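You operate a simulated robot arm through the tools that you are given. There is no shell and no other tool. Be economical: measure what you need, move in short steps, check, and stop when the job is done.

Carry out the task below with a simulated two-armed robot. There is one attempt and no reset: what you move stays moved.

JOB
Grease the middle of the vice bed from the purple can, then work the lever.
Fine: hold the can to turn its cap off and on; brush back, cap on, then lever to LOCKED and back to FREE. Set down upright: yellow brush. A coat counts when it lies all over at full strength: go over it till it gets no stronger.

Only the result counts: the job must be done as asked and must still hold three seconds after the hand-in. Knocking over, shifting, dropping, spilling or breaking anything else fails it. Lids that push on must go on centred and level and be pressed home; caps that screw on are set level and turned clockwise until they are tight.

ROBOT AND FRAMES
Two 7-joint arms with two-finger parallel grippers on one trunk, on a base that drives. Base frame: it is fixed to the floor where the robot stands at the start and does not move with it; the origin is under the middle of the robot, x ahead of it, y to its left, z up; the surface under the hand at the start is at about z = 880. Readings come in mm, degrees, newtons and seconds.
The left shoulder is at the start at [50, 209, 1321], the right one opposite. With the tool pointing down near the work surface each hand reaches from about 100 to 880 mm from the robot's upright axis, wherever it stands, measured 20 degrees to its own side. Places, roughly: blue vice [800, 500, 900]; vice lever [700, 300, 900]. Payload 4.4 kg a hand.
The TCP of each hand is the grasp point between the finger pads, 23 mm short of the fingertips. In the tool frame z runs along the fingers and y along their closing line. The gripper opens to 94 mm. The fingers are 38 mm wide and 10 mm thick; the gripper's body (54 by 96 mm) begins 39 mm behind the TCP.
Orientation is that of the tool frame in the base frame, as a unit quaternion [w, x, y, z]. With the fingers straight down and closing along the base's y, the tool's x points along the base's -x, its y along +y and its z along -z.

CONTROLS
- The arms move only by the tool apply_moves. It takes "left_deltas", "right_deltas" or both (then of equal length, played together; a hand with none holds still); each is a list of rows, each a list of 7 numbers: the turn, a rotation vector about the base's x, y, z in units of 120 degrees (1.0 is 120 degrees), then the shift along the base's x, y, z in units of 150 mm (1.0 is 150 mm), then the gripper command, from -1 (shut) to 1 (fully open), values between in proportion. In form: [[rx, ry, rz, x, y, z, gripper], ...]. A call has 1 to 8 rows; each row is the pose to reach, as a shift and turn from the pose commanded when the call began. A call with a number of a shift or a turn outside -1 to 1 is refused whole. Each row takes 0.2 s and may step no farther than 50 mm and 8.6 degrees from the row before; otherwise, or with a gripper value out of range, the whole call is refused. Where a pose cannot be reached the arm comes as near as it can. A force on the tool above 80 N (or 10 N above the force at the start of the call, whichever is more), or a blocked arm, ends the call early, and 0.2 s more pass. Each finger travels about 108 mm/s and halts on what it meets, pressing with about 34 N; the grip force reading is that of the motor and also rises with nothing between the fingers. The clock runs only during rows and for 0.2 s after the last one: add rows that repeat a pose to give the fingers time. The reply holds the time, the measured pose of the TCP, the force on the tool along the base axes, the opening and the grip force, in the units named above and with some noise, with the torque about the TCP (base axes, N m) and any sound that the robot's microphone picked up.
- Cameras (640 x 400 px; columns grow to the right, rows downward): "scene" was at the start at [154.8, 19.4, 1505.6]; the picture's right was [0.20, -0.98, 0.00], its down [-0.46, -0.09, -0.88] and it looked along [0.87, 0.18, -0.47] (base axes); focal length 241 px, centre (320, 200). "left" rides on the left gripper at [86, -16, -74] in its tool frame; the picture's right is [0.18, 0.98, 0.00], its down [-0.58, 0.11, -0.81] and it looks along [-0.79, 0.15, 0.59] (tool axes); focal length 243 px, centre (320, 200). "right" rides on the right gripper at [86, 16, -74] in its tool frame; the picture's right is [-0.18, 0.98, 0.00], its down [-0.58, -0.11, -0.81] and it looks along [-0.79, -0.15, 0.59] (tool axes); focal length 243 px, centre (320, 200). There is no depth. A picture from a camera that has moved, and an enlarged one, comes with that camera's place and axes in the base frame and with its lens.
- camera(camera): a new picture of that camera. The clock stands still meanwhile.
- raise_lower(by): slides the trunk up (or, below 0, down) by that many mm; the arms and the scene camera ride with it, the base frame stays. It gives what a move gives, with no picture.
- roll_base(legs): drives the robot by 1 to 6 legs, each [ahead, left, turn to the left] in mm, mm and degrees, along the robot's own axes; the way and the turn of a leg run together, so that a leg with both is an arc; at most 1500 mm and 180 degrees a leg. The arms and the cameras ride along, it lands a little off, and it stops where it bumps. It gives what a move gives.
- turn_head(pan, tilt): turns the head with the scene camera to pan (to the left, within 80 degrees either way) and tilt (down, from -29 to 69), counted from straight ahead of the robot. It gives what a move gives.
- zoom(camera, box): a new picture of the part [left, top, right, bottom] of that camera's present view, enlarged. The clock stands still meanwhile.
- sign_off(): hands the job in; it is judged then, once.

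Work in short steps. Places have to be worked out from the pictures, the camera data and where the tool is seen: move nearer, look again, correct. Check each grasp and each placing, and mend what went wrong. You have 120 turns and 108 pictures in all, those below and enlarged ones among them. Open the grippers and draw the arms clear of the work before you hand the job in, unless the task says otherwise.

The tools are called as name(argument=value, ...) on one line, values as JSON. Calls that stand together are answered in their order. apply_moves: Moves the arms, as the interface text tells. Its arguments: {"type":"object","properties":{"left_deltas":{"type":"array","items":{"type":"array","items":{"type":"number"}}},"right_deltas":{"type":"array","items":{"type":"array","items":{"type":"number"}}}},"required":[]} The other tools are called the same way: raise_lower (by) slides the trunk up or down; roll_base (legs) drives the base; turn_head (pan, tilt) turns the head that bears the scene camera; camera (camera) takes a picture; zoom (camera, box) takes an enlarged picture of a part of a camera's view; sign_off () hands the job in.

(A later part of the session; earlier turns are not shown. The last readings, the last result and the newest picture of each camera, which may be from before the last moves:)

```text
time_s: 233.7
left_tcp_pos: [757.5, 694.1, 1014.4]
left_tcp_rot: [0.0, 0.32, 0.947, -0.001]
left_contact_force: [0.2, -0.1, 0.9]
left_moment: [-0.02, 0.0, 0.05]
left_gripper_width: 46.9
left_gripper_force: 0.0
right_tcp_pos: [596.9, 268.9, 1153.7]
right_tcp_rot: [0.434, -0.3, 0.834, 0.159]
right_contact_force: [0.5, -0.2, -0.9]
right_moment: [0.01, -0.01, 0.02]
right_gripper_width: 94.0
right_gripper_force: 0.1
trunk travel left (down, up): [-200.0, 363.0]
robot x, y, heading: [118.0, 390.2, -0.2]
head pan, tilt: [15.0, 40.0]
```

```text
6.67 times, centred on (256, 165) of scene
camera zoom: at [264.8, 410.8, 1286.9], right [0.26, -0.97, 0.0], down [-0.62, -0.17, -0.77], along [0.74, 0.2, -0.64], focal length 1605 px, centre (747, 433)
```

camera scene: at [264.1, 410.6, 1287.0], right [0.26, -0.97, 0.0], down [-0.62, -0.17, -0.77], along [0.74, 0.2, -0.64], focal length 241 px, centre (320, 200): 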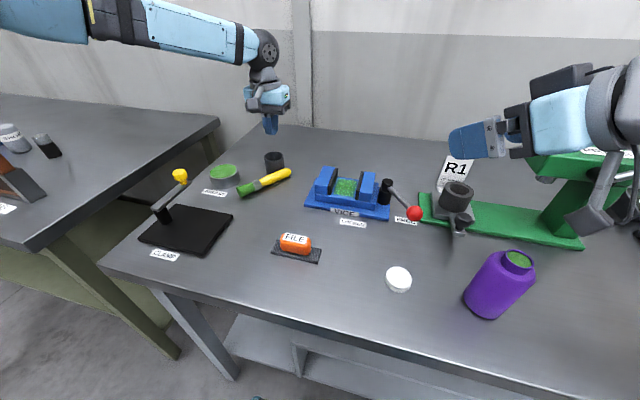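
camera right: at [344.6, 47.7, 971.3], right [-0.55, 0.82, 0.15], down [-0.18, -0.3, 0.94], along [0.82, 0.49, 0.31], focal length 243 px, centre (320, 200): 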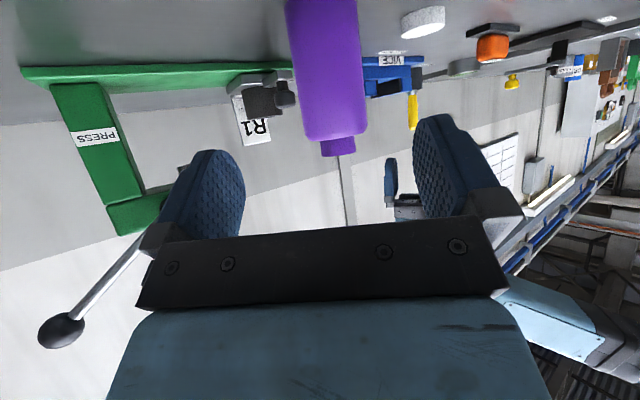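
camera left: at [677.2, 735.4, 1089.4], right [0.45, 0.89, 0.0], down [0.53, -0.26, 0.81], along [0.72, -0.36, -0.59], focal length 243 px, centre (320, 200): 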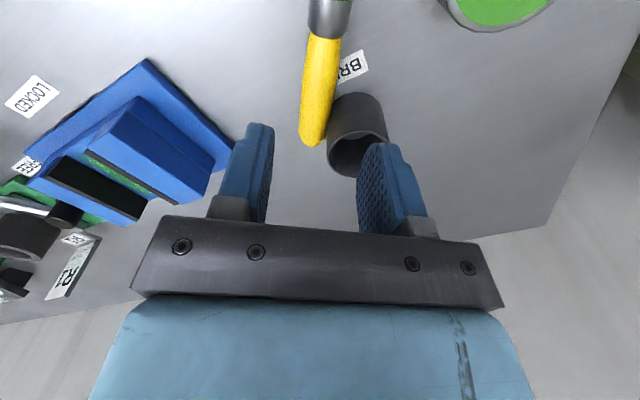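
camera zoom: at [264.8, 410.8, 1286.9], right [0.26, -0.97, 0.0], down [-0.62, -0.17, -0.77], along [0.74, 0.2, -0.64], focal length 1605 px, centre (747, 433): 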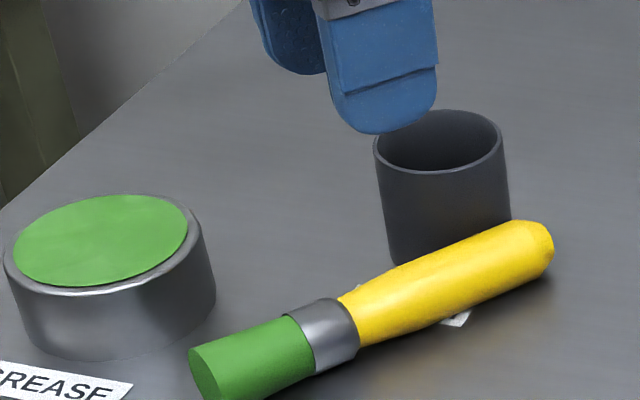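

Aligned within 6° in yaw; I correct that, descend to the brush and grip it.

apply_moves(left_deltas=[[0, 0, -0.05, 0, 0, -0.2, 0], [0, 0, -0.05, 0, 0, -0.4, 0], [0, 0, -0.05, 0, 0, -0.58, 0], [0, 0, -0.05, 0, 0, -0.69, 0]])

apply_moves(left_deltas=[[0, 0, 0, 0, 0, 0, -0.4], [0, 0, 0, 0, 0, 0, -1], [0, 0, 0, 0, 0, 0, -1], [0, 0, 0, 0, 0, 0.2, -1], [0, 0, 0, 0, 0, 0.45, -1], [0, 0, 0, 0, 0, 0.7, -1], [0, 0, 0, 0, 0, 0.9, -1]])

camera(camera="scene")

```text
time_s: 234.7
left_tcp_pos: [757.2, 693.5, 912.0]
left_tcp_rot: [0.0, 0.369, 0.93, -0.001]
left_contact_force: [-0.3, 1.0, -1.8]
left_moment: [0.02, -0.06, 0.04]
left_gripper_width: 47.3
left_gripper_force: 0.1
right_tcp_pos: [596.9, 268.5, 1154.5]
right_tcp_rot: [0.435, -0.3, 0.834, 0.159]
right_contact_force: [0.3, -0.4, -0.5]
right_moment: [-0.03, 0.0, -0.03]
right_gripper_width: 94.0
right_gripper_force: 0.1
trunk travel left (down, up): [-200.0, 363.0]
robot x, y, heading: [114.5, 388.9, 0.2]
head pan, tilt: [15.0, 40.0]
```

```text
time_s: 236.3
left_tcp_pos: [758.0, 694.3, 1047.4]
left_tcp_rot: [0.001, 0.369, 0.929, -0.001]
left_contact_force: [-0.2, -0.1, -1.2]
left_moment: [0.01, -0.01, 0.04]
left_gripper_width: 25.1
left_gripper_force: 34.2
right_tcp_pos: [595.6, 268.4, 1154.4]
right_tcp_rot: [0.436, -0.301, 0.833, 0.16]
right_contact_force: [-0.3, -0.6, 0.2]
right_moment: [0.01, 0.02, 0.0]
right_gripper_width: 94.2
right_gripper_force: 0.0
trunk travel left (down, up): [-200.0, 363.0]
robot x, y, heading: [111.0, 389.0, 0.1]
head pan, tilt: [15.0, 40.0]
```

```text
15 pictures are left
camera scene: at [263.7, 410.3, 1287.0], right [0.26, -0.97, 0.0], down [-0.62, -0.17, -0.77], along [0.74, 0.2, -0.64], focal length 241 px, centre (320, 200)
```

scene: 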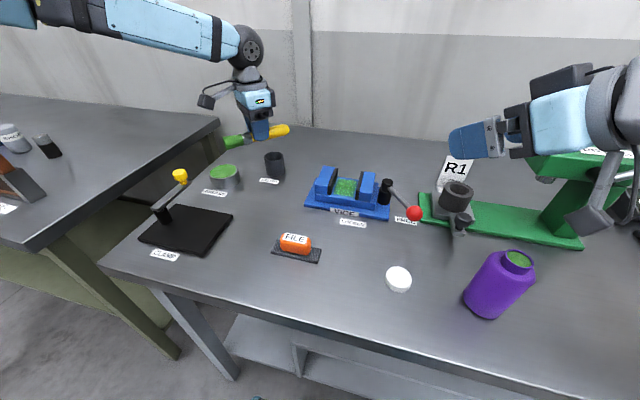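

The brush is held crosswise. To regrip nearer the handle end, I lay it down in open space at (715,655), slide the hand 45 mm along the handle, and regrip.

apply_moves(left_deltas=[[0, 0, 0, -0.14, -0.13, 0, -1], [0, 0, 0, -0.287, -0.26, 0, -1], [0, 0, 0, -0.287, -0.26, -0.25, -1], [0, 0, 0, -0.287, -0.26, -0.5, -1], [0, 0, 0, -0.287, -0.26, -0.75, -1], [0, 0, 0, -0.287, -0.26, -0.895, -1]])

apply_moves(left_deltas=[[0, 0, 0, 0, 0, 0, 0], [0, 0, 0, 0, 0, 0, 0.35], [0, 0, 0, 0.073, -0.069, 0, 0.35], [0, 0, 0, 0.146, -0.137, 0, 0.35], [0, 0, 0, 0.219, -0.206, 0, 0.35], [0, 0, 0, 0.219, -0.206, 0, 0.35]])

camera(camera="left")

```text
time_s: 237.7
left_tcp_pos: [714.5, 653.6, 912.4]
left_tcp_rot: [0.001, 0.369, 0.929, -0.001]
left_contact_force: [-0.2, 0.9, -1.1]
left_moment: [0.01, 0.02, 0.01]
left_gripper_width: 24.9
left_gripper_force: 34.1
right_tcp_pos: [595.7, 268.0, 1154.4]
right_tcp_rot: [0.435, -0.3, 0.834, 0.159]
right_contact_force: [0.1, 0.0, 0.0]
right_moment: [-0.03, 0.01, -0.01]
right_gripper_width: 94.1
right_gripper_force: 0.1
trunk travel left (down, up): [-200.0, 363.0]
robot x, y, heading: [117.9, 387.3, -0.3]
head pan, tilt: [15.0, 40.0]
```

```text
time_s: 239.1
left_tcp_pos: [745.8, 624.1, 911.6]
left_tcp_rot: [0.001, 0.368, 0.93, -0.002]
left_contact_force: [-0.7, 0.3, 0.0]
left_moment: [-0.01, -0.03, 0.01]
left_gripper_width: 63.6
left_gripper_force: 0.0
left hand out of reach, approached as far as the arm can: row 5
right_tcp_pos: [596.1, 267.0, 1153.8]
right_tcp_rot: [0.435, -0.301, 0.833, 0.16]
right_contact_force: [-0.5, 0.3, -1.1]
right_moment: [0.0, -0.03, -0.01]
right_gripper_width: 93.8
right_gripper_force: 0.1
trunk travel left (down, up): [-200.0, 363.0]
robot x, y, heading: [115.3, 389.2, -0.1]
head pan, tilt: [15.0, 40.0]
```

```text
14 pictures are left
camera left: at [670.2, 674.4, 988.2], right [0.54, 0.84, 0.0], down [0.5, -0.32, 0.81], along [0.68, -0.44, -0.59], focal length 243 px, centre (320, 200)
```

left: 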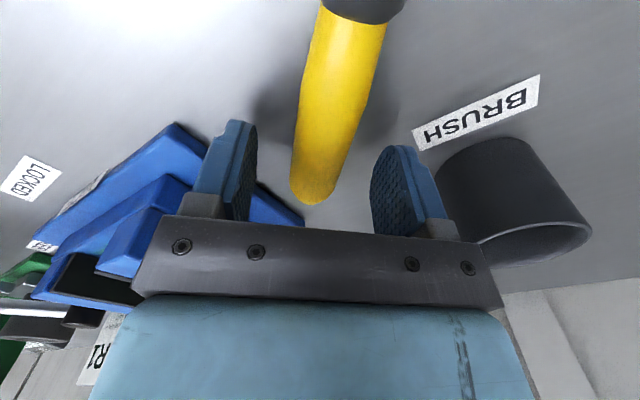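

The fingers straddle the handle 39 mm from its end. I close, lift, and move back to a roomier spot.

apply_moves(left_deltas=[[0, 0, 0, 0, 0, 0, -0.2], [0, 0, 0, 0, 0, 0, -1], [0, 0, 0, 0, 0, 0, -1], [0, 0, 0, 0, 0, 0.2, -1], [0, 0, 0, -0.1, 0.1, 0.45, -1], [0, 0, 0, -0.2, 0.2, 0.7, -1], [0, 0, 0, -0.3, 0.3, 0.9, -1], [0, 0, 0, -0.4, 0.4, 1, -1]])

apply_moves(left_deltas=[[-0.0488, -0.0518, 0, 0, 0, 0.08, -1], [-0.0977, -0.1037, 0, 0, 0, 0.16, -1], [-0.1465, -0.1555, 0, 0, 0, 0.24, -1], [-0.1953, -0.2073, 0, 0, 0, 0.3, -1], [-0.2441, -0.2592, 0, 0, 0, 0.35, -1], [-0.293, -0.311, 0, 0, 0, 0.4, -1], [-0.3418, -0.3628, 0, 0, 0, 0.4, -1], [-0.391, -0.415, 0, 0, 0, 0.4, -1]])

```text
time_s: 240.9
left_tcp_pos: [685.6, 685.1, 1064.0]
left_tcp_rot: [0.001, 0.369, 0.929, -0.001]
left_contact_force: [0.4, -0.7, 0.5]
left_moment: [-0.05, -0.06, 0.0]
left_gripper_width: 24.7
left_gripper_force: 33.7
right_tcp_pos: [595.7, 267.1, 1155.2]
right_tcp_rot: [0.436, -0.3, 0.834, 0.158]
right_contact_force: [0.0, -0.1, 0.6]
right_moment: [0.01, 0.0, -0.03]
right_gripper_width: 94.1
right_gripper_force: 0.1
trunk travel left (down, up): [-200.0, 363.0]
robot x, y, heading: [118.4, 387.4, 0.1]
head pan, tilt: [15.0, 40.0]
```

```text
time_s: 242.7
left_tcp_pos: [687.1, 682.6, 1121.1]
left_tcp_rot: [0.524, 0.305, 0.767, -0.209]
left_contact_force: [1.2, 0.0, -0.8]
left_moment: [0.01, 0.0, 0.01]
left_gripper_width: 25.1
left_gripper_force: 34.0
right_tcp_pos: [596.6, 268.1, 1154.1]
right_tcp_rot: [0.435, -0.3, 0.834, 0.158]
right_contact_force: [-0.3, -0.2, 0.7]
right_moment: [-0.02, 0.03, 0.0]
right_gripper_width: 93.9
right_gripper_force: 0.0
trunk travel left (down, up): [-200.0, 363.0]
robot x, y, heading: [115.5, 387.2, -0.4]
head pan, tilt: [15.0, 40.0]
```

Tilt reached 68°. I complete the tilt to 90° and turn the hand to point straight ahead so its camera clears the grease tin.

apply_moves(left_deltas=[[-0.041, -0.0437, 0, 0, 0, 0.05, -1], [-0.082, -0.0873, 0, 0, 0, 0.1, -1], [-0.1235, -0.131, 0, 0, 0, 0.15, -1]])

apply_moves(left_deltas=[[0, 0, 0.06, 0, 0, 0, -1], [0, 0, 0.12, 0, 0, 0, -1], [0, 0, 0.18, 0, 0, 0, -1], [0, 0, 0.24, 0, 0, 0, -1], [0, 0, 0.3, 0, 0, 0, -1], [0, 0, 0.36, 0, 0, 0, -1]])

camera(camera="scene")

```text
time_s: 243.5
left_tcp_pos: [688.6, 684.0, 1140.2]
left_tcp_rot: [0.634, 0.267, 0.683, -0.247]
left_contact_force: [-0.6, -0.5, -0.4]
left_moment: [0.0, 0.0, -0.01]
left_gripper_width: 25.3
left_gripper_force: 33.9
left hand out of reach, approached as far as the arm can: row 3
right_tcp_pos: [595.3, 267.9, 1155.4]
right_tcp_rot: [0.435, -0.301, 0.833, 0.16]
right_contact_force: [0.2, -0.2, 0.6]
right_moment: [0.05, -0.01, -0.01]
right_gripper_width: 93.5
right_gripper_force: 0.0
trunk travel left (down, up): [-200.0, 363.0]
robot x, y, heading: [115.1, 388.0, 0.1]
head pan, tilt: [15.0, 40.0]
```

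```text
time_s: 244.9
left_tcp_pos: [689.1, 683.1, 1139.7]
left_tcp_rot: [0.68, -0.003, 0.733, 0.004]
left_contact_force: [-0.1, -0.9, -1.4]
left_moment: [0.01, 0.01, 0.03]
left_gripper_width: 24.9
left_gripper_force: 34.3
right_tcp_pos: [595.4, 267.8, 1154.0]
right_tcp_rot: [0.435, -0.3, 0.834, 0.16]
right_contact_force: [-0.1, -0.4, 0.4]
right_moment: [0.01, 0.01, 0.02]
right_gripper_width: 94.2
right_gripper_force: 0.0
trunk travel left (down, up): [-200.0, 363.0]
robot x, y, heading: [118.0, 386.7, -0.2]
head pan, tilt: [15.0, 40.0]
```

```text
13 pictures are left
camera scene: at [264.5, 409.7, 1286.9], right [0.26, -0.97, 0.0], down [-0.62, -0.16, -0.77], along [0.74, 0.2, -0.64], focal length 241 px, centre (320, 200)
```

scene: 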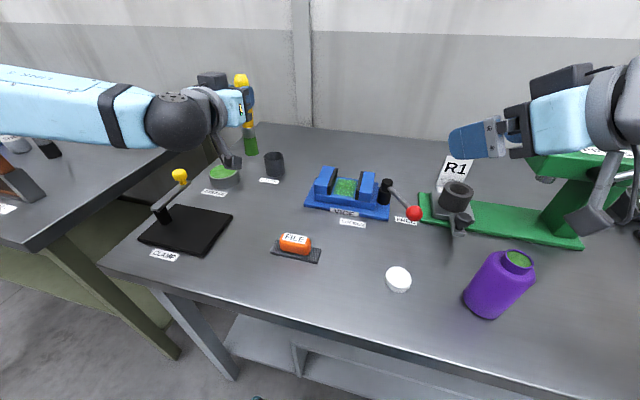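

The brush hangs almost vertical (4° off). I carry it over the cup, and look before lowering.

apply_moves(left_deltas=[[0, -0.01, 0, 0.2, 0.025, 0, -1], [0, -0.02, 0, 0.4, 0.05, 0, -1], [0, -0.033, 0, 0.6, 0.075, 0, -1], [0, -0.033, 0, 0.78, 0.093, -0.1, -1], [0, -0.033, 0, 0.78, 0.093, -0.3, -1]])

zoom(camera="scene", box=[220, 90, 332, 160])

```text
time_s: 246.1
left_tcp_pos: [805.8, 699.4, 1094.7]
left_tcp_rot: [0.705, -0.004, 0.709, 0.004]
left_contact_force: [-0.1, -0.1, -0.5]
left_moment: [-0.02, 0.04, 0.01]
left_gripper_width: 25.0
left_gripper_force: 34.2
right_tcp_pos: [595.3, 268.4, 1155.4]
right_tcp_rot: [0.434, -0.3, 0.834, 0.159]
right_contact_force: [0.2, -1.1, 0.8]
right_moment: [-0.02, 0.0, 0.03]
right_gripper_width: 94.2
right_gripper_force: 0.1
trunk travel left (down, up): [-200.0, 363.0]
robot x, y, heading: [115.8, 388.3, -0.1]
head pan, tilt: [15.0, 40.0]
```

```text
5.71 times, centred on (276, 125) of scene
camera zoom: at [264.4, 411.1, 1286.9], right [0.26, -0.97, 0.0], down [-0.62, -0.17, -0.77], along [0.74, 0.2, -0.64], focal length 1376 px, centre (571, 629)
```

zoom: 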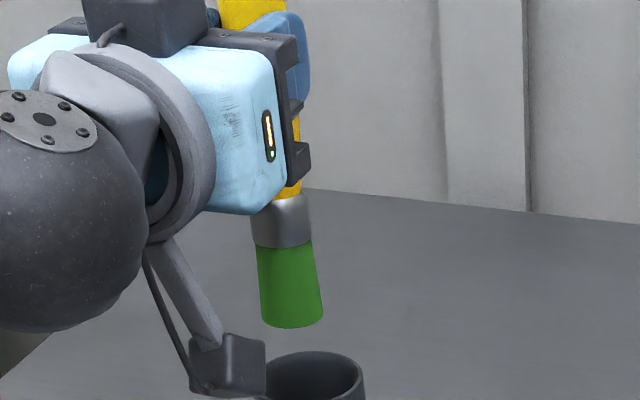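

The brush leans ~4° sideways in the grip, so its foot is ~9 mm left of the cup centre. I correct the roll and lower to just above the rim.

apply_moves(left_deltas=[[-0.018, 0, 0, 0, -0.007, 0, -1], [-0.036, 0, 0, 0, -0.013, -0.05, -1], [-0.036, 0, 0, 0, -0.013, -0.12, -1]])

zoom(camera="scene", box=[230, 110, 326, 170])

```text
time_s: 246.9
left_tcp_pos: [806.4, 697.9, 1077.5]
left_tcp_rot: [0.704, -0.03, 0.709, -0.022]
left_contact_force: [0.2, 1.0, -1.0]
left_moment: [0.01, 0.08, 0.0]
left_gripper_width: 24.8
left_gripper_force: 34.3
right_tcp_pos: [595.6, 269.0, 1154.3]
right_tcp_rot: [0.434, -0.301, 0.834, 0.159]
right_contact_force: [0.2, -0.3, 0.2]
right_moment: [-0.03, 0.0, 0.04]
right_gripper_width: 94.2
right_gripper_force: 0.1
trunk travel left (down, up): [-200.0, 363.0]
robot x, y, heading: [117.2, 386.4, -0.4]
head pan, tilt: [15.0, 40.0]
```

```text
6.67 times, centred on (278, 140) of scene
camera zoom: at [264.4, 410.7, 1286.9], right [0.26, -0.97, 0.0], down [-0.62, -0.17, -0.77], along [0.74, 0.2, -0.64], focal length 1605 px, centre (600, 600)
```

zoom: 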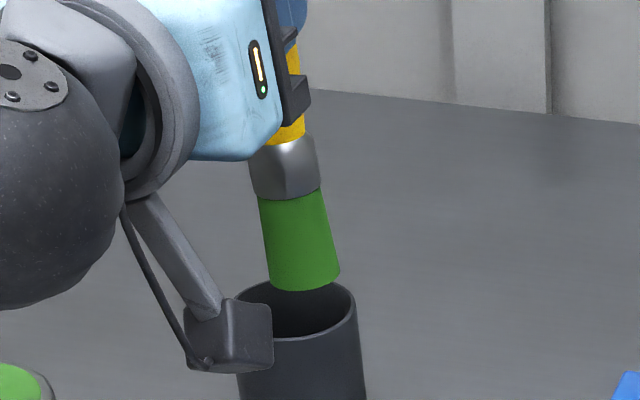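

Image comparison shows the cup centre ~11 mm nearer and ~8 mm more to the right than the brush with the original roll. I restore the roll and shift accordingly, then check.

apply_moves(left_deltas=[[0.018, 0, 0, -0.035, -0.025, 0, -1], [0.036, 0, 0, -0.073, -0.05, 0, -1]])

zoom(camera="scene", box=[230, 110, 326, 170])

```text
time_s: 247.5
left_tcp_pos: [794.8, 690.1, 1077.1]
left_tcp_rot: [0.704, -0.004, 0.71, 0.004]
left_contact_force: [0.2, -0.5, -1.4]
left_moment: [-0.02, 0.02, -0.01]
left_gripper_width: 24.8
left_gripper_force: 34.1
right_tcp_pos: [597.1, 267.4, 1154.1]
right_tcp_rot: [0.435, -0.301, 0.834, 0.159]
right_contact_force: [-0.8, 0.8, 0.0]
right_moment: [0.01, 0.02, 0.02]
right_gripper_width: 93.9
right_gripper_force: 0.2
trunk travel left (down, up): [-200.0, 363.0]
robot x, y, heading: [117.9, 389.2, -0.1]
head pan, tilt: [15.0, 40.0]
```

```text
6.67 times, centred on (278, 140) of scene
camera zoom: at [264.1, 410.5, 1287.0], right [0.26, -0.97, 0.0], down [-0.62, -0.17, -0.77], along [0.74, 0.2, -0.64], focal length 1605 px, centre (600, 600)
```

zoom: 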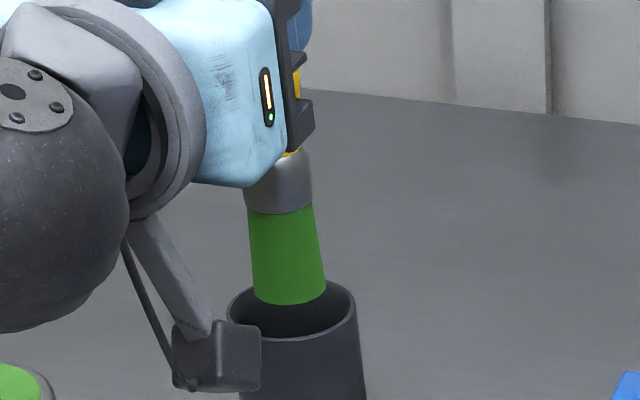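

The brush is centred over the cup. I lower it in, watching the force.

apply_moves(left_deltas=[[0, 0, 0, 0, -0.01, -0.1, -1], [0, 0, 0, 0, -0.01, -0.2, -1], [0, 0, 0, 0, -0.01, -0.3, -1], [0, 0, 0, 0, -0.01, -0.37, -1]])

apply_moves(left_deltas=[[0, 0, 0, 0, 0, -0.03, -1], [0, 0, 0, 0, 0, -0.03, -1]])

apply_moves(left_deltas=[[0, 0, 0, 0, 0, -0.02, -1], [0, 0, 0, 0, 0, -0.02, -1]])

apply_moves(left_deltas=[[0, 0, 0, 0, 0, -0.015, -1], [0, 0, 0, 0, 0, -0.015, -1]])

```text
time_s: 248.5
left_tcp_pos: [793.3, 685.4, 1025.0]
left_tcp_rot: [0.706, -0.003, 0.708, 0.003]
left_contact_force: [-1.9, 0.5, 29.7]
left_moment: [-0.41, -0.59, 0.0]
left_gripper_width: 25.8
left_gripper_force: 34.2
right_tcp_pos: [593.5, 267.4, 1156.4]
right_tcp_rot: [0.437, -0.301, 0.832, 0.16]
right_contact_force: [0.9, 0.1, 0.9]
right_moment: [0.01, -0.02, -0.01]
right_gripper_width: 94.3
right_gripper_force: 0.1
trunk travel left (down, up): [-200.0, 363.0]
robot x, y, heading: [115.5, 387.6, 0.0]
head pan, tilt: [15.0, 40.0]
```

```text
time_s: 249.1
left_tcp_pos: [791.7, 685.7, 1020.3]
left_tcp_rot: [0.707, -0.003, 0.707, 0.004]
left_contact_force: [-0.1, -3.6, 30.6]
left_moment: [-0.59, -0.55, -0.06]
left_gripper_width: 25.2
left_gripper_force: 33.7
right_tcp_pos: [593.5, 265.4, 1155.6]
right_tcp_rot: [0.437, -0.299, 0.833, 0.158]
right_contact_force: [0.5, 0.7, -1.2]
right_moment: [0.0, 0.0, -0.02]
right_gripper_width: 94.0
right_gripper_force: 0.1
trunk travel left (down, up): [-200.0, 363.0]
robot x, y, heading: [115.3, 390.3, -0.1]
head pan, tilt: [15.0, 40.0]
```

```text
time_s: 249.7
left_tcp_pos: [793.2, 686.1, 1016.9]
left_tcp_rot: [0.706, -0.003, 0.708, 0.005]
left_contact_force: [-0.2, -4.5, 30.5]
left_moment: [-0.67, -0.57, -0.09]
left_gripper_width: 25.0
left_gripper_force: 33.9
right_tcp_pos: [592.0, 266.4, 1157.3]
right_tcp_rot: [0.436, -0.3, 0.833, 0.159]
right_contact_force: [0.9, 0.5, -0.1]
right_moment: [0.0, -0.01, 0.02]
right_gripper_width: 93.8
right_gripper_force: 0.0
trunk travel left (down, up): [-200.0, 363.0]
robot x, y, heading: [120.2, 387.4, -0.1]
head pan, tilt: [15.0, 40.0]
```

```text
time_s: 250.3
left_tcp_pos: [792.0, 686.3, 1015.6]
left_tcp_rot: [0.706, -0.003, 0.708, 0.005]
left_contact_force: [0.7, -3.8, 29.3]
left_moment: [-0.59, -0.58, -0.03]
left_gripper_width: 25.2
left_gripper_force: 33.8
right_tcp_pos: [594.4, 266.3, 1156.7]
right_tcp_rot: [0.437, -0.3, 0.833, 0.158]
right_contact_force: [-0.5, 1.0, 0.6]
right_moment: [0.01, 0.01, 0.0]
right_gripper_width: 94.2
right_gripper_force: 0.0
trunk travel left (down, up): [-200.0, 363.0]
robot x, y, heading: [114.7, 384.9, -0.4]
head pan, tilt: [15.0, 40.0]
```

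A steady 30 N means the brush is slipping in the grip against something. I check where the foot is.

zoom(camera="scene", box=[230, 110, 326, 170])

```text
6.67 times, centred on (278, 140) of scene
camera zoom: at [260.7, 408.6, 1287.6], right [0.26, -0.97, 0.0], down [-0.62, -0.16, -0.77], along [0.74, 0.2, -0.64], focal length 1605 px, centre (600, 600)
```

zoom: 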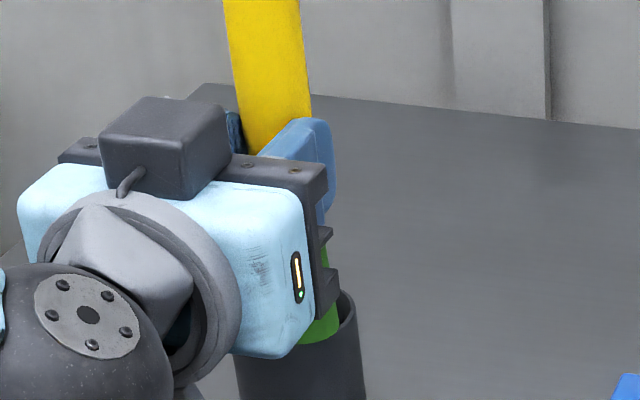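

The foot caught the front rim: the cup really is ~14 mm farther away (825,695.6), and the brush slid up in the grip. I lift, shift by (+12,+7), and check again.

apply_moves(left_deltas=[[0, 0, 0, 0, 0, 0.1, -1], [0, 0, 0, 0, 0, 0.2, -1], [0, 0, 0, 0.04, 0.02, 0.2, -1], [0, 0, 0, 0.081, 0.047, 0.2, -1]])

zoom(camera="scene", box=[230, 110, 326, 170])

```text
time_s: 251.3
left_tcp_pos: [806.8, 694.8, 1041.7]
left_tcp_rot: [0.705, -0.003, 0.71, 0.004]
left_contact_force: [0.5, -0.9, -0.5]
left_moment: [0.02, 0.03, -0.01]
left_gripper_width: 25.0
left_gripper_force: 33.9
right_tcp_pos: [596.1, 267.3, 1154.9]
right_tcp_rot: [0.435, -0.301, 0.834, 0.159]
right_contact_force: [-0.9, -0.5, -0.4]
right_moment: [-0.02, 0.01, -0.02]
right_gripper_width: 93.8
right_gripper_force: 0.1
trunk travel left (down, up): [-200.0, 363.0]
robot x, y, heading: [116.1, 387.4, -0.4]
head pan, tilt: [15.0, 40.0]
```

```text
6.67 times, centred on (278, 140) of scene
camera zoom: at [264.0, 410.5, 1287.0], right [0.26, -0.97, 0.0], down [-0.62, -0.17, -0.77], along [0.74, 0.2, -0.64], focal length 1605 px, centre (600, 600)
```

zoom: 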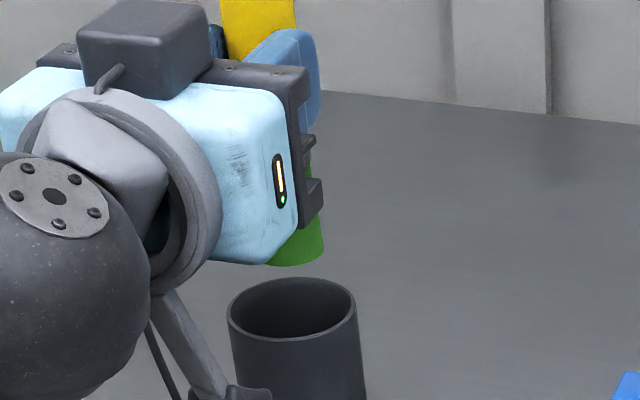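

Looks centred (±5 mm). I shift 3 mm back and lower in steps, checking force at the rim.

apply_moves(left_deltas=[[0, 0, 0, -0.02, 0, -0.1, -1], [0, 0, 0, -0.02, 0, -0.2, -1]])

apply_moves(left_deltas=[[0, 0, 0, 0, 0, -0.04, -1], [0, 0, 0, 0, 0, -0.08, -1]])

```text
time_s: 251.9
left_tcp_pos: [805.7, 696.2, 1011.5]
left_tcp_rot: [0.705, -0.003, 0.709, 0.003]
left_contact_force: [-0.3, 0.3, -0.8]
left_moment: [0.02, 0.01, 0.0]
left_gripper_width: 25.0
left_gripper_force: 33.9
right_tcp_pos: [596.9, 267.2, 1153.8]
right_tcp_rot: [0.434, -0.3, 0.834, 0.158]
right_contact_force: [0.5, 0.4, 0.0]
right_moment: [0.01, -0.02, 0.0]
right_gripper_width: 93.9
right_gripper_force: 0.0
trunk travel left (down, up): [-200.0, 363.0]
robot x, y, heading: [115.9, 389.4, -0.2]
head pan, tilt: [15.0, 40.0]
```

```text
time_s: 252.5
left_tcp_pos: [803.8, 697.4, 999.0]
left_tcp_rot: [0.705, -0.004, 0.71, 0.004]
left_contact_force: [-0.1, -0.2, -0.2]
left_moment: [0.0, 0.04, 0.01]
left_gripper_width: 25.3
left_gripper_force: 34.0
right_tcp_pos: [596.1, 267.9, 1154.4]
right_tcp_rot: [0.435, -0.3, 0.834, 0.159]
right_contact_force: [-0.5, -0.1, -0.7]
right_moment: [-0.01, 0.04, -0.01]
right_gripper_width: 93.7
right_gripper_force: 0.0
trunk travel left (down, up): [-200.0, 363.0]
robot x, y, heading: [116.3, 391.9, -0.1]
head pan, tilt: [15.0, 40.0]
```

It's inside the cup without touching. I lower to the lowest safe height.

apply_moves(left_deltas=[[0, 0, 0, 0, 0, -0.04, -1], [0, 0, 0, 0, 0, -0.07, -1]])

zoom(camera="scene", box=[220, 100, 332, 170])

```text
time_s: 253.1
left_tcp_pos: [803.2, 694.3, 995.5]
left_tcp_rot: [0.708, -0.004, 0.706, 0.004]
left_contact_force: [1.0, 9.7, 32.5]
left_moment: [0.71, 2.55, -0.79]
left_gripper_width: 25.2
left_gripper_force: 33.8
right_tcp_pos: [594.1, 267.8, 1155.4]
right_tcp_rot: [0.436, -0.301, 0.833, 0.158]
right_contact_force: [0.8, 0.0, -0.3]
right_moment: [0.0, 0.01, 0.01]
right_gripper_width: 94.0
right_gripper_force: 0.0
trunk travel left (down, up): [-200.0, 363.0]
robot x, y, heading: [117.7, 389.5, -0.1]
head pan, tilt: [15.0, 40.0]
```

```text
5.71 times, centred on (276, 135) of scene
camera zoom: at [260.9, 410.1, 1288.2], right [0.26, -0.97, 0.0], down [-0.62, -0.17, -0.77], along [0.74, 0.2, -0.64], focal length 1376 px, centre (571, 571)
```

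zoom: 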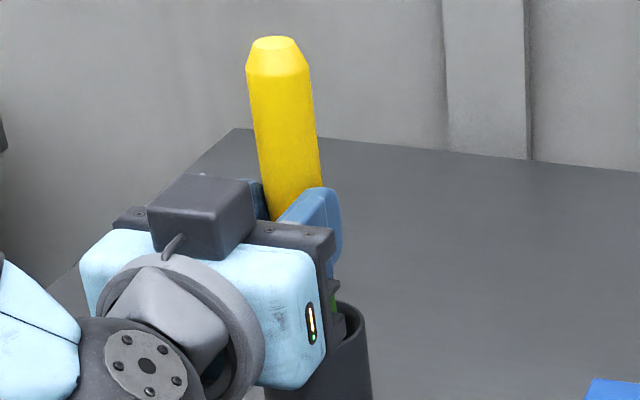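

The wrist camera bottoms on the table at this height. I rise 5 mm and open just slightly, so the brush slides down between the pads into the cup.

apply_moves(left_deltas=[[0, 0, 0, 0, 0, 0.06, -1], [0, 0, 0, 0, 0, 0.06, -1], [0, 0, 0, 0, 0, 0.06, -0.25], [0, 0, 0, 0, 0, 0.06, -0.25], [0, 0, 0, 0, 0, 0.06, -0.25], [0, 0, 0, 0, 0, 0.06, -0.2]])

zoom(camera="scene", box=[220, 100, 332, 170])

```text
time_s: 254.5
left_tcp_pos: [804.4, 695.7, 998.8]
left_tcp_rot: [0.704, -0.004, 0.71, 0.004]
left_contact_force: [-0.2, -0.2, -0.9]
left_moment: [0.01, 0.01, 0.0]
left_gripper_width: 37.6
left_gripper_force: 0.0
right_tcp_pos: [596.0, 267.7, 1154.5]
right_tcp_rot: [0.435, -0.301, 0.834, 0.16]
right_contact_force: [0.4, 0.6, -0.1]
right_moment: [0.02, -0.01, -0.04]
right_gripper_width: 93.8
right_gripper_force: 0.1
trunk travel left (down, up): [-200.0, 363.0]
robot x, y, heading: [118.3, 386.9, -0.1]
head pan, tilt: [15.0, 40.0]
```

```text
5.71 times, centred on (276, 135) of scene
camera zoom: at [264.1, 410.5, 1287.0], right [0.26, -0.97, 0.0], down [-0.62, -0.17, -0.77], along [0.74, 0.2, -0.64], focal length 1376 px, centre (571, 571)
```

zoom: 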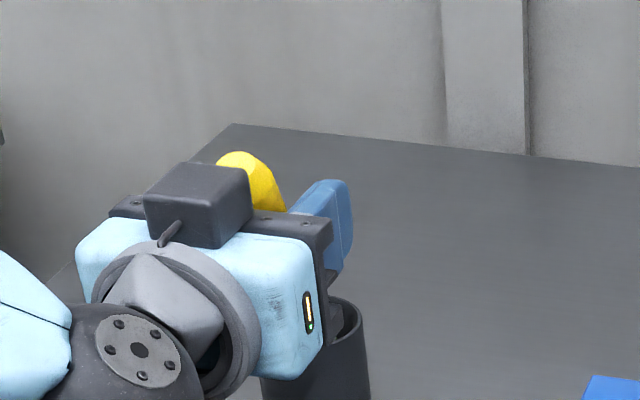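

The brush is in the cup, leaning a little. I open fully, withdraw straight back, rise, and turn the hand downward to straighten it from above.

apply_moves(left_deltas=[[0, 0, 0, 0, 0, 0, 0.4], [0, 0, 0, 0, 0, 0, 1], [0, 0, 0, 0, 0, 0, 1], [0, 0, 0, -0.2, 0, 0, 1], [0, 0, 0, -0.45, 0, 0.02, 1], [0, 0, 0, -0.7, 0, 0.05, 1], [0, 0, 0, -0.9, 0, 0.2, 1], [0, 0, 0, -0.95, 0, 0.5, 1]])

apply_moves(left_deltas=[[0, 0.07, 0, 0, 0, 0.15, 1], [0, 0.14, 0, 0, 0, 0.3, 1], [0, 0.21, 0, 0, 0, 0.45, 1], [0, 0.28, 0, 0, 0, 0.6, 1], [0, 0.35, 0, 0, 0, 0.6, 1], [0, 0.42, 0, 0.05, 0, 0.6, 1]])

apply_moves(left_deltas=[[0, 0.07, 0, 0, 0, 0, 1], [0, 0.14, 0, 0.1, 0, 0, 1], [0, 0.21, 0, 0.2, 0, 0, 1], [0, 0.28, 0, 0.3, 0, 0, 1], [0, 0.327, 0, 0.4, 0, 0, 1]])

zoom(camera="scene", box=[220, 100, 332, 170])

```text
time_s: 256.3
left_tcp_pos: [660.9, 695.2, 1074.4]
left_tcp_rot: [0.706, -0.003, 0.709, 0.004]
left_contact_force: [0.0, -0.3, 0.3]
left_moment: [0.0, -0.01, 0.03]
left_gripper_width: 93.5
left_gripper_force: 0.0
right_tcp_pos: [595.1, 267.3, 1155.8]
right_tcp_rot: [0.435, -0.301, 0.834, 0.159]
right_contact_force: [-0.5, 0.2, 0.5]
right_moment: [-0.01, 0.01, -0.01]
right_gripper_width: 94.2
right_gripper_force: 0.0
trunk travel left (down, up): [-200.0, 363.0]
robot x, y, heading: [117.3, 389.2, -0.3]
head pan, tilt: [15.0, 40.0]
```

```text
time_s: 257.7
left_tcp_pos: [669.7, 692.8, 1164.3]
left_tcp_rot: [0.335, -0.001, 0.942, 0.004]
left_contact_force: [0.0, 0.2, -0.2]
left_moment: [0.03, 0.01, 0.04]
left_gripper_width: 93.9
left_gripper_force: 0.1
right_tcp_pos: [595.3, 266.7, 1154.7]
right_tcp_rot: [0.435, -0.3, 0.834, 0.159]
right_contact_force: [-0.6, -1.3, 0.6]
right_moment: [0.01, -0.05, 0.04]
right_gripper_width: 94.1
right_gripper_force: 0.1
trunk travel left (down, up): [-200.0, 363.0]
robot x, y, heading: [114.8, 384.2, -0.2]
head pan, tilt: [15.0, 40.0]
```

```text
time_s: 258.9
left_tcp_pos: [729.4, 695.6, 1163.5]
left_tcp_rot: [-0.002, 0.0, 1.0, 0.006]
left_contact_force: [-0.7, 0.5, -0.2]
left_moment: [0.02, 0.02, -0.02]
left_gripper_width: 94.0
left_gripper_force: 0.1
right_tcp_pos: [595.9, 267.6, 1154.3]
right_tcp_rot: [0.435, -0.3, 0.834, 0.159]
right_contact_force: [-1.0, -0.3, 0.0]
right_moment: [-0.03, 0.02, 0.01]
right_gripper_width: 93.9
right_gripper_force: 0.2
trunk travel left (down, up): [-200.0, 363.0]
robot x, y, heading: [116.6, 388.8, -0.1]
head pan, tilt: [15.0, 40.0]
```

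```text
5.71 times, centred on (276, 135) of scene
camera zoom: at [264.9, 410.3, 1286.8], right [0.26, -0.97, 0.0], down [-0.62, -0.17, -0.77], along [0.74, 0.2, -0.64], focal length 1376 px, centre (571, 571)
```

zoom: 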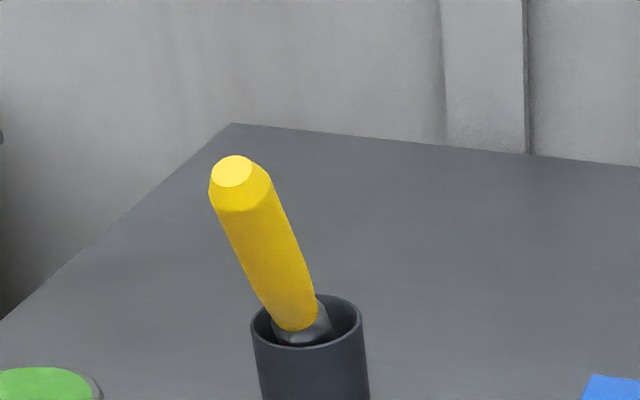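

The brush leans ~20° toward the robot. I grip its upper end along its axis, swing it upright over the cup centre, lower, release and rise; then check.

apply_moves(left_deltas=[[0, -0.06, 0, 0.04, 0.001, -0.1, 1], [0, -0.12, 0, 0.08, 0.002, -0.25, 1], [0, -0.183, 0, 0.117, 0.003, -0.437, 1], [0, -0.183, 0, 0.17, 0.003, -0.575, 1], [0, -0.183, 0, 0.23, 0.003, -0.72, 1], [0, -0.183, 0, 0.285, 0.003, -0.86, 1], [0, -0.183, 0, 0.337, 0.003, -0.99, 1]])

apply_moves(left_deltas=[[0, 0, 0, 0, 0, 0, 0], [0, 0, 0, 0, 0, 0, -0.3], [0, 0, 0, 0, 0, 0, -1], [0, 0, 0, 0, 0, 0, -1], [0, 0.06, 0, 0.1, 0, 0.04, -1], [0, 0.12, 0, 0.2, 0, 0.07, -1], [0, 0.183, 0, 0.3, 0, 0.08, -1], [0, 0.183, 0, 0.3, 0, 0.06, -1]])

zoom(camera="scene", box=[220, 100, 332, 170])

```text
time_s: 260.5
left_tcp_pos: [779.3, 696.3, 1015.6]
left_tcp_rot: [0.19, 0.0, 0.982, 0.004]
left_contact_force: [0.2, -1.3, -0.6]
left_moment: [0.06, 0.03, -0.01]
left_gripper_width: 93.7
left_gripper_force: 0.0
right_tcp_pos: [596.9, 268.1, 1154.1]
right_tcp_rot: [0.435, -0.3, 0.834, 0.159]
right_contact_force: [-0.5, -0.8, 0.3]
right_moment: [0.01, 0.02, -0.02]
right_gripper_width: 94.2
right_gripper_force: 0.1
trunk travel left (down, up): [-200.0, 363.0]
robot x, y, heading: [119.2, 387.7, -0.2]
head pan, tilt: [15.0, 40.0]
```

```text
time_s: 262.3
left_tcp_pos: [822.2, 695.0, 1024.5]
left_tcp_rot: [-0.001, 0.0, 1.0, 0.006]
left_contact_force: [0.0, 0.0, -0.1]
left_moment: [0.01, -0.02, 0.0]
left_gripper_width: 25.3
left_gripper_force: 33.9
right_tcp_pos: [595.3, 268.3, 1154.8]
right_tcp_rot: [0.436, -0.3, 0.834, 0.158]
right_contact_force: [-0.8, -0.8, -0.1]
right_moment: [0.01, 0.0, -0.01]
right_gripper_width: 94.1
right_gripper_force: 0.0
trunk travel left (down, up): [-200.0, 363.0]
robot x, y, heading: [116.4, 386.2, -0.3]
head pan, tilt: [15.0, 40.0]
```

```text
5.71 times, centred on (276, 135) of scene
camera zoom: at [263.3, 410.3, 1287.1], right [0.26, -0.97, 0.0], down [-0.62, -0.17, -0.77], along [0.74, 0.2, -0.64], focal length 1376 px, centre (571, 571)
```

zoom: 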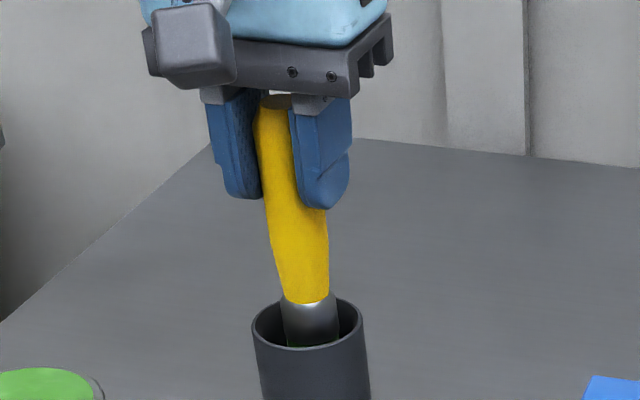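

Upright and inside the cup. I lower the last millimetres, release, rise, and drive back to the can position.

apply_moves(left_deltas=[[0, 0, 0, 0, 0, -0.02, -1], [0, 0, 0, 0, 0, -0.04, -1], [0, 0, 0, 0, 0, -0.04, -0.35], [0, 0, 0, 0, 0, -0.04, 0], [0, 0, 0, 0, 0, -0.04, 0.5], [0, 0, 0, 0, 0, -0.04, 0.9], [0, 0, 0, 0, 0, 0.1, 0.9], [0, 0, 0, 0, 0, 0.35, 0.9]])

apply_moves(left_deltas=[[0, 0, 0, 0, 0, 0.25, 1], [0, 0, 0, 0, 0, 0.5, 1]])

roll_base(legs=[[-154, -358, 0]])

turn_head(pan=20, tilt=38)

camera(camera="scene")

```text
time_s: 264.1
left_tcp_pos: [824.4, 695.8, 1076.9]
left_tcp_rot: [0.0, 0.002, 1.0, 0.005]
left_contact_force: [-0.6, -0.1, -0.6]
left_moment: [-0.02, 0.02, 0.01]
left_gripper_width: 89.0
left_gripper_force: 0.1
right_tcp_pos: [595.5, 267.3, 1155.2]
right_tcp_rot: [0.435, -0.3, 0.834, 0.159]
right_contact_force: [1.1, 0.2, -0.1]
right_moment: [0.01, -0.03, 0.0]
right_gripper_width: 93.8
right_gripper_force: 0.0
trunk travel left (down, up): [-200.0, 363.0]
robot x, y, heading: [116.0, 387.7, -0.2]
head pan, tilt: [15.0, 40.0]
```

```text
time_s: 264.7
left_tcp_pos: [825.1, 696.0, 1150.9]
left_tcp_rot: [-0.001, 0.0, 1.0, 0.005]
left_contact_force: [-0.4, 0.1, -0.5]
left_moment: [0.0, 0.02, -0.01]
left_gripper_width: 94.0
left_gripper_force: 0.0
right_tcp_pos: [595.2, 268.4, 1154.2]
right_tcp_rot: [0.435, -0.301, 0.833, 0.16]
right_contact_force: [-0.2, -0.6, -0.1]
right_moment: [0.0, 0.01, -0.04]
right_gripper_width: 94.0
right_gripper_force: 0.1
trunk travel left (down, up): [-200.0, 363.0]
robot x, y, heading: [113.0, 386.4, -0.4]
head pan, tilt: [15.0, 40.0]
```

```text
time_s: 268.4
left_tcp_pos: [671.5, 341.1, 1151.4]
left_tcp_rot: [0.001, -0.002, 1.0, 0.005]
left_contact_force: [-0.3, 0.6, -0.5]
left_moment: [0.0, 0.0, 0.02]
left_gripper_width: 94.0
left_gripper_force: 0.0
right_tcp_pos: [442.4, -87.9, 1153.8]
right_tcp_rot: [0.435, -0.302, 0.833, 0.16]
right_contact_force: [0.9, -0.6, 0.0]
right_moment: [-0.03, -0.02, 0.02]
right_gripper_width: 93.9
right_gripper_force: 0.0
trunk travel left (down, up): [-200.0, 363.0]
robot x, y, heading: [-37.9, 30.2, -0.0]
head pan, tilt: [15.0, 40.0]
```

```text
time_s: 269.1
left_tcp_pos: [670.0, 341.1, 1152.2]
left_tcp_rot: [0.0, -0.002, 1.0, 0.005]
left_contact_force: [0.2, -0.4, -0.4]
left_moment: [0.02, -0.01, 0.03]
left_gripper_width: 93.9
left_gripper_force: 0.1
right_tcp_pos: [442.9, -87.2, 1154.3]
right_tcp_rot: [0.434, -0.301, 0.834, 0.16]
right_contact_force: [0.3, 0.5, -0.4]
right_moment: [0.0, 0.0, -0.02]
right_gripper_width: 93.8
right_gripper_force: 0.0
trunk travel left (down, up): [-200.0, 363.0]
robot x, y, heading: [-39.8, 28.9, 0.2]
head pan, tilt: [20.0, 38.0]
```

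```text
3 pictures are left
camera scene: at [109.3, 61.1, 1290.0], right [0.34, -0.94, 0.0], down [-0.58, -0.21, -0.79], along [0.74, 0.27, -0.62], focal length 241 px, centre (320, 200)
```

scene: 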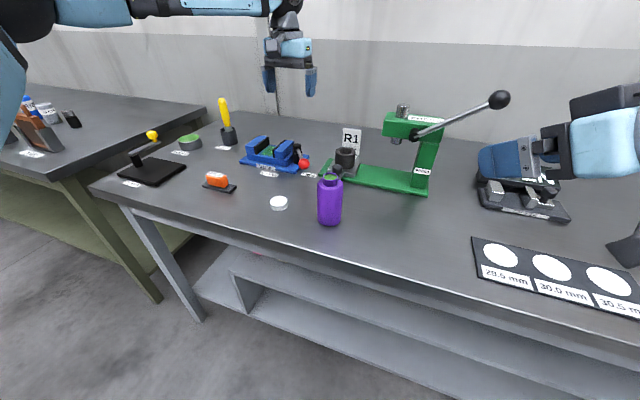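

The brush stands upright and all is in place. Now the right hand re-grips the can at the recorded pose, and the left picks up the cap at its recorded pose.

apply_moves(right_deltas=[[0, 0, 0, -0.008, 0.14, -0.17, 1], [0, 0, 0, -0.016, 0.27, -0.34, 1], [0, 0, 0, -0.024, 0.404, -0.5, 1], [0, 0, 0, -0.024, 0.64, -0.63, 1], [0, 0, 0, -0.024, 0.88, -0.77, 1], [0, 0, 0, -0.024, 1, -0.85, 1]])

apply_moves(right_deltas=[[0, 0, 0, 0, 0.16, -0.1, 1], [0, 0, 0, 0, 0.317, -0.197, 1], [0, 0, 0, 0.134, 0.428, -0.275, 1], [0, 0, 0, 0.267, 0.539, -0.353, 1], [0, 0, 0, 0.4, 0.65, -0.43, 1], [0, 0, 0, 0.534, 0.76, -0.508, 1]])

apply_moves(right_deltas=[[0, 0, 0, 0, 0, 0, 0.4], [0, 0, 0, 0, 0, 0, 0.25], [0, 0, 0, 0, 0, 0, -1], [0, 0, 0, 0, 0, 0, -1]])

apply_moves(left_deltas=[[-0.0006, 0, 0.0646, -0.11, -0.009, -0.1, 1], [-0.0012, 0, 0.129, -0.22, -0.018, -0.2, 1], [-0.0018, 0, 0.194, -0.33, -0.027, -0.3, 1], [-0.0024, 0, 0.258, -0.44, -0.035, -0.45, 1], [-0.003, 0, 0.323, -0.55, -0.044, -0.6, 1], [-0.0036, 0, 0.388, -0.66, -0.053, -0.75, 1], [-0.0042, 0, 0.452, -0.77, -0.062, -0.9, 0.6], [-0.0048, 0, 0.517, -0.88, -0.071, -1, 0.4]])

```text
time_s: 270.5
left_tcp_pos: [669.3, 340.0, 1151.5]
left_tcp_rot: [0.0, -0.001, 1.0, 0.006]
left_contact_force: [-0.8, -0.2, 0.5]
left_moment: [-0.04, -0.02, 0.04]
left_gripper_width: 94.0
left_gripper_force: 0.0
right_tcp_pos: [439.3, 62.4, 1026.1]
right_tcp_rot: [0.434, -0.302, 0.834, 0.16]
right_contact_force: [0.1, 0.0, 0.5]
right_moment: [0.02, 0.05, 0.03]
right_gripper_width: 94.1
right_gripper_force: 0.0
trunk travel left (down, up): [-200.0, 363.0]
robot x, y, heading: [-37.1, 30.0, 0.3]
head pan, tilt: [20.0, 38.0]
```

```text
time_s: 271.9
left_tcp_pos: [670.0, 341.3, 1150.9]
left_tcp_rot: [-0.001, -0.002, 1.0, 0.005]
left_contact_force: [0.5, -0.2, -0.1]
left_moment: [0.01, 0.01, -0.01]
left_gripper_width: 93.9
left_gripper_force: 0.1
right_tcp_pos: [519.7, 176.9, 949.4]
right_tcp_rot: [0.435, -0.301, 0.834, 0.159]
right_contact_force: [-0.3, -0.1, 0.1]
right_moment: [-0.03, 0.01, 0.0]
right_gripper_width: 93.9
right_gripper_force: 0.0
trunk travel left (down, up): [-200.0, 363.0]
robot x, y, heading: [-36.1, 31.6, 0.1]
head pan, tilt: [20.0, 38.0]
```

```text
time_s: 272.9
left_tcp_pos: [669.3, 341.8, 1151.5]
left_tcp_rot: [0.0, -0.002, 1.0, 0.006]
left_contact_force: [0.0, 0.2, 0.4]
left_moment: [0.02, 0.03, -0.02]
left_gripper_width: 94.2
left_gripper_force: 0.1
right_tcp_pos: [519.0, 177.6, 949.0]
right_tcp_rot: [0.434, -0.303, 0.834, 0.16]
right_contact_force: [0.3, -0.4, -0.1]
right_moment: [0.0, -0.01, 0.01]
right_gripper_width: 57.7
right_gripper_force: 33.7
trunk travel left (down, up): [-200.0, 363.0]
robot x, y, heading: [-36.9, 28.0, 0.3]
head pan, tilt: [20.0, 38.0]
```

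```text
time_s: 274.7
left_tcp_pos: [536.6, 329.8, 1000.5]
left_tcp_rot: [-0.003, -0.517, 0.856, -0.001]
left_contact_force: [-0.3, 0.0, 0.0]
left_moment: [0.03, 0.01, 0.02]
left_gripper_width: 65.7
left_gripper_force: 0.1
right_tcp_pos: [520.1, 177.2, 950.6]
right_tcp_rot: [0.434, -0.302, 0.833, 0.16]
right_contact_force: [-0.3, 0.4, 0.3]
right_moment: [-0.06, 0.02, -0.02]
right_gripper_width: 57.8
right_gripper_force: 33.9
trunk travel left (down, up): [-200.0, 363.0]
robot x, y, heading: [-35.3, 31.1, 0.4]
head pan, tilt: [20.0, 38.0]
```

The can is held. I pick up the cap, lift it and bring it above the can.

apply_moves(left_deltas=[[0, 0, 0, 0.013, 0.004, -0.2, 0.4], [0, 0, 0, 0.013, 0.004, -0.4, 0.4], [0, 0, 0, 0.013, 0.004, -0.585, 0.4], [0, 0, 0, 0.013, 0.004, -0.585, 0], [0, 0, 0, 0.013, 0.004, -0.585, -1], [0, 0, 0, 0.013, 0.004, -0.585, -1], [0, 0, 0, 0.013, 0.004, -0.585, -1]])

apply_moves(left_deltas=[[0, 0, 0, 0, 0, 0.2, -1], [0, 0, 0, 0, 0, 0.5, -1], [0, 0, 0, 0, 0, 0.8, -1], [0, 0, 0, 0, 0, 1, -1]])

apply_moves(left_deltas=[[0, 0, 0, 0, -0.1, 0.12, -1], [0, 0, 0, 0, -0.35, 0.187, -1], [0, 0, 0, -0.01, -0.6, 0.187, -1], [0, 0, 0, -0.02, -0.8, 0.187, -1], [0, 0, 0, -0.023, -0.936, 0.187, -1], [0, 0, 0, -0.023, -0.936, -0.1, -1], [0, 0, 0, -0.023, -0.936, -0.12, -1]])

zoom(camera="scene", box=[280, 145, 376, 205])

```text
time_s: 276.3
left_tcp_pos: [539.2, 332.0, 914.2]
left_tcp_rot: [-0.003, -0.517, 0.856, -0.001]
left_contact_force: [-0.3, -0.1, -0.6]
left_moment: [-0.01, 0.0, 0.0]
left_gripper_width: 43.4
left_gripper_force: 33.7
right_tcp_pos: [518.7, 177.0, 948.9]
right_tcp_rot: [0.435, -0.302, 0.833, 0.159]
right_contact_force: [-0.4, 0.0, -0.1]
right_moment: [-0.02, 0.0, 0.02]
right_gripper_width: 57.8
right_gripper_force: 34.0
trunk travel left (down, up): [-200.0, 363.0]
robot x, y, heading: [-35.8, 27.1, 0.1]
head pan, tilt: [20.0, 38.0]
```

```text
time_s: 277.3
left_tcp_pos: [539.7, 331.4, 1064.2]
left_tcp_rot: [-0.003, -0.518, 0.855, -0.001]
left_contact_force: [-0.5, 0.0, -0.3]
left_moment: [-0.02, 0.0, 0.03]
left_gripper_width: 43.1
left_gripper_force: 33.7
right_tcp_pos: [519.1, 176.8, 948.9]
right_tcp_rot: [0.436, -0.301, 0.833, 0.16]
right_contact_force: [-0.3, -0.3, 0.0]
right_moment: [-0.09, -0.01, -0.02]
right_gripper_width: 57.4
right_gripper_force: 33.8
trunk travel left (down, up): [-200.0, 363.0]
robot x, y, heading: [-36.5, 31.5, 0.3]
head pan, tilt: [20.0, 38.0]
```

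```text
time_s: 278.9
left_tcp_pos: [537.4, 189.7, 1046.2]
left_tcp_rot: [-0.003, -0.518, 0.856, 0.0]
left_contact_force: [-0.5, 0.1, 0.5]
left_moment: [0.0, 0.02, -0.01]
left_gripper_width: 43.7
left_gripper_force: 34.0
right_tcp_pos: [518.9, 176.7, 950.1]
right_tcp_rot: [0.433, -0.304, 0.833, 0.161]
right_contact_force: [-0.7, 0.4, 0.9]
right_moment: [-0.07, -0.03, -0.01]
right_gripper_width: 57.7
right_gripper_force: 34.1
trunk travel left (down, up): [-200.0, 363.0]
robot x, y, heading: [-38.0, 27.9, 0.3]
head pan, tilt: [20.0, 38.0]
```

```text
6.67 times, centred on (328, 175) of scene
camera zoom: at [109.2, 61.1, 1290.0], right [0.34, -0.94, 0.0], down [-0.58, -0.21, -0.79], along [0.74, 0.27, -0.62], focal length 1605 px, centre (267, 367)
```

zoom: 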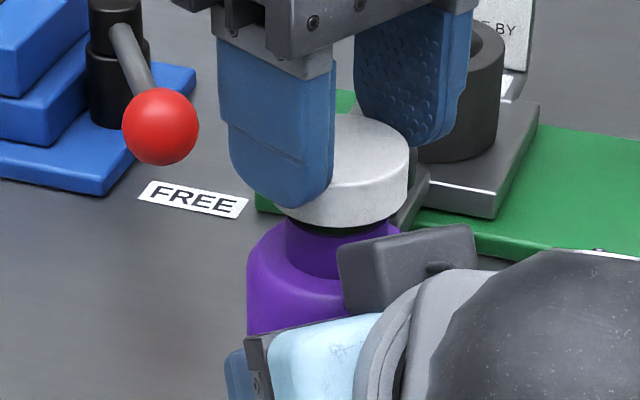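

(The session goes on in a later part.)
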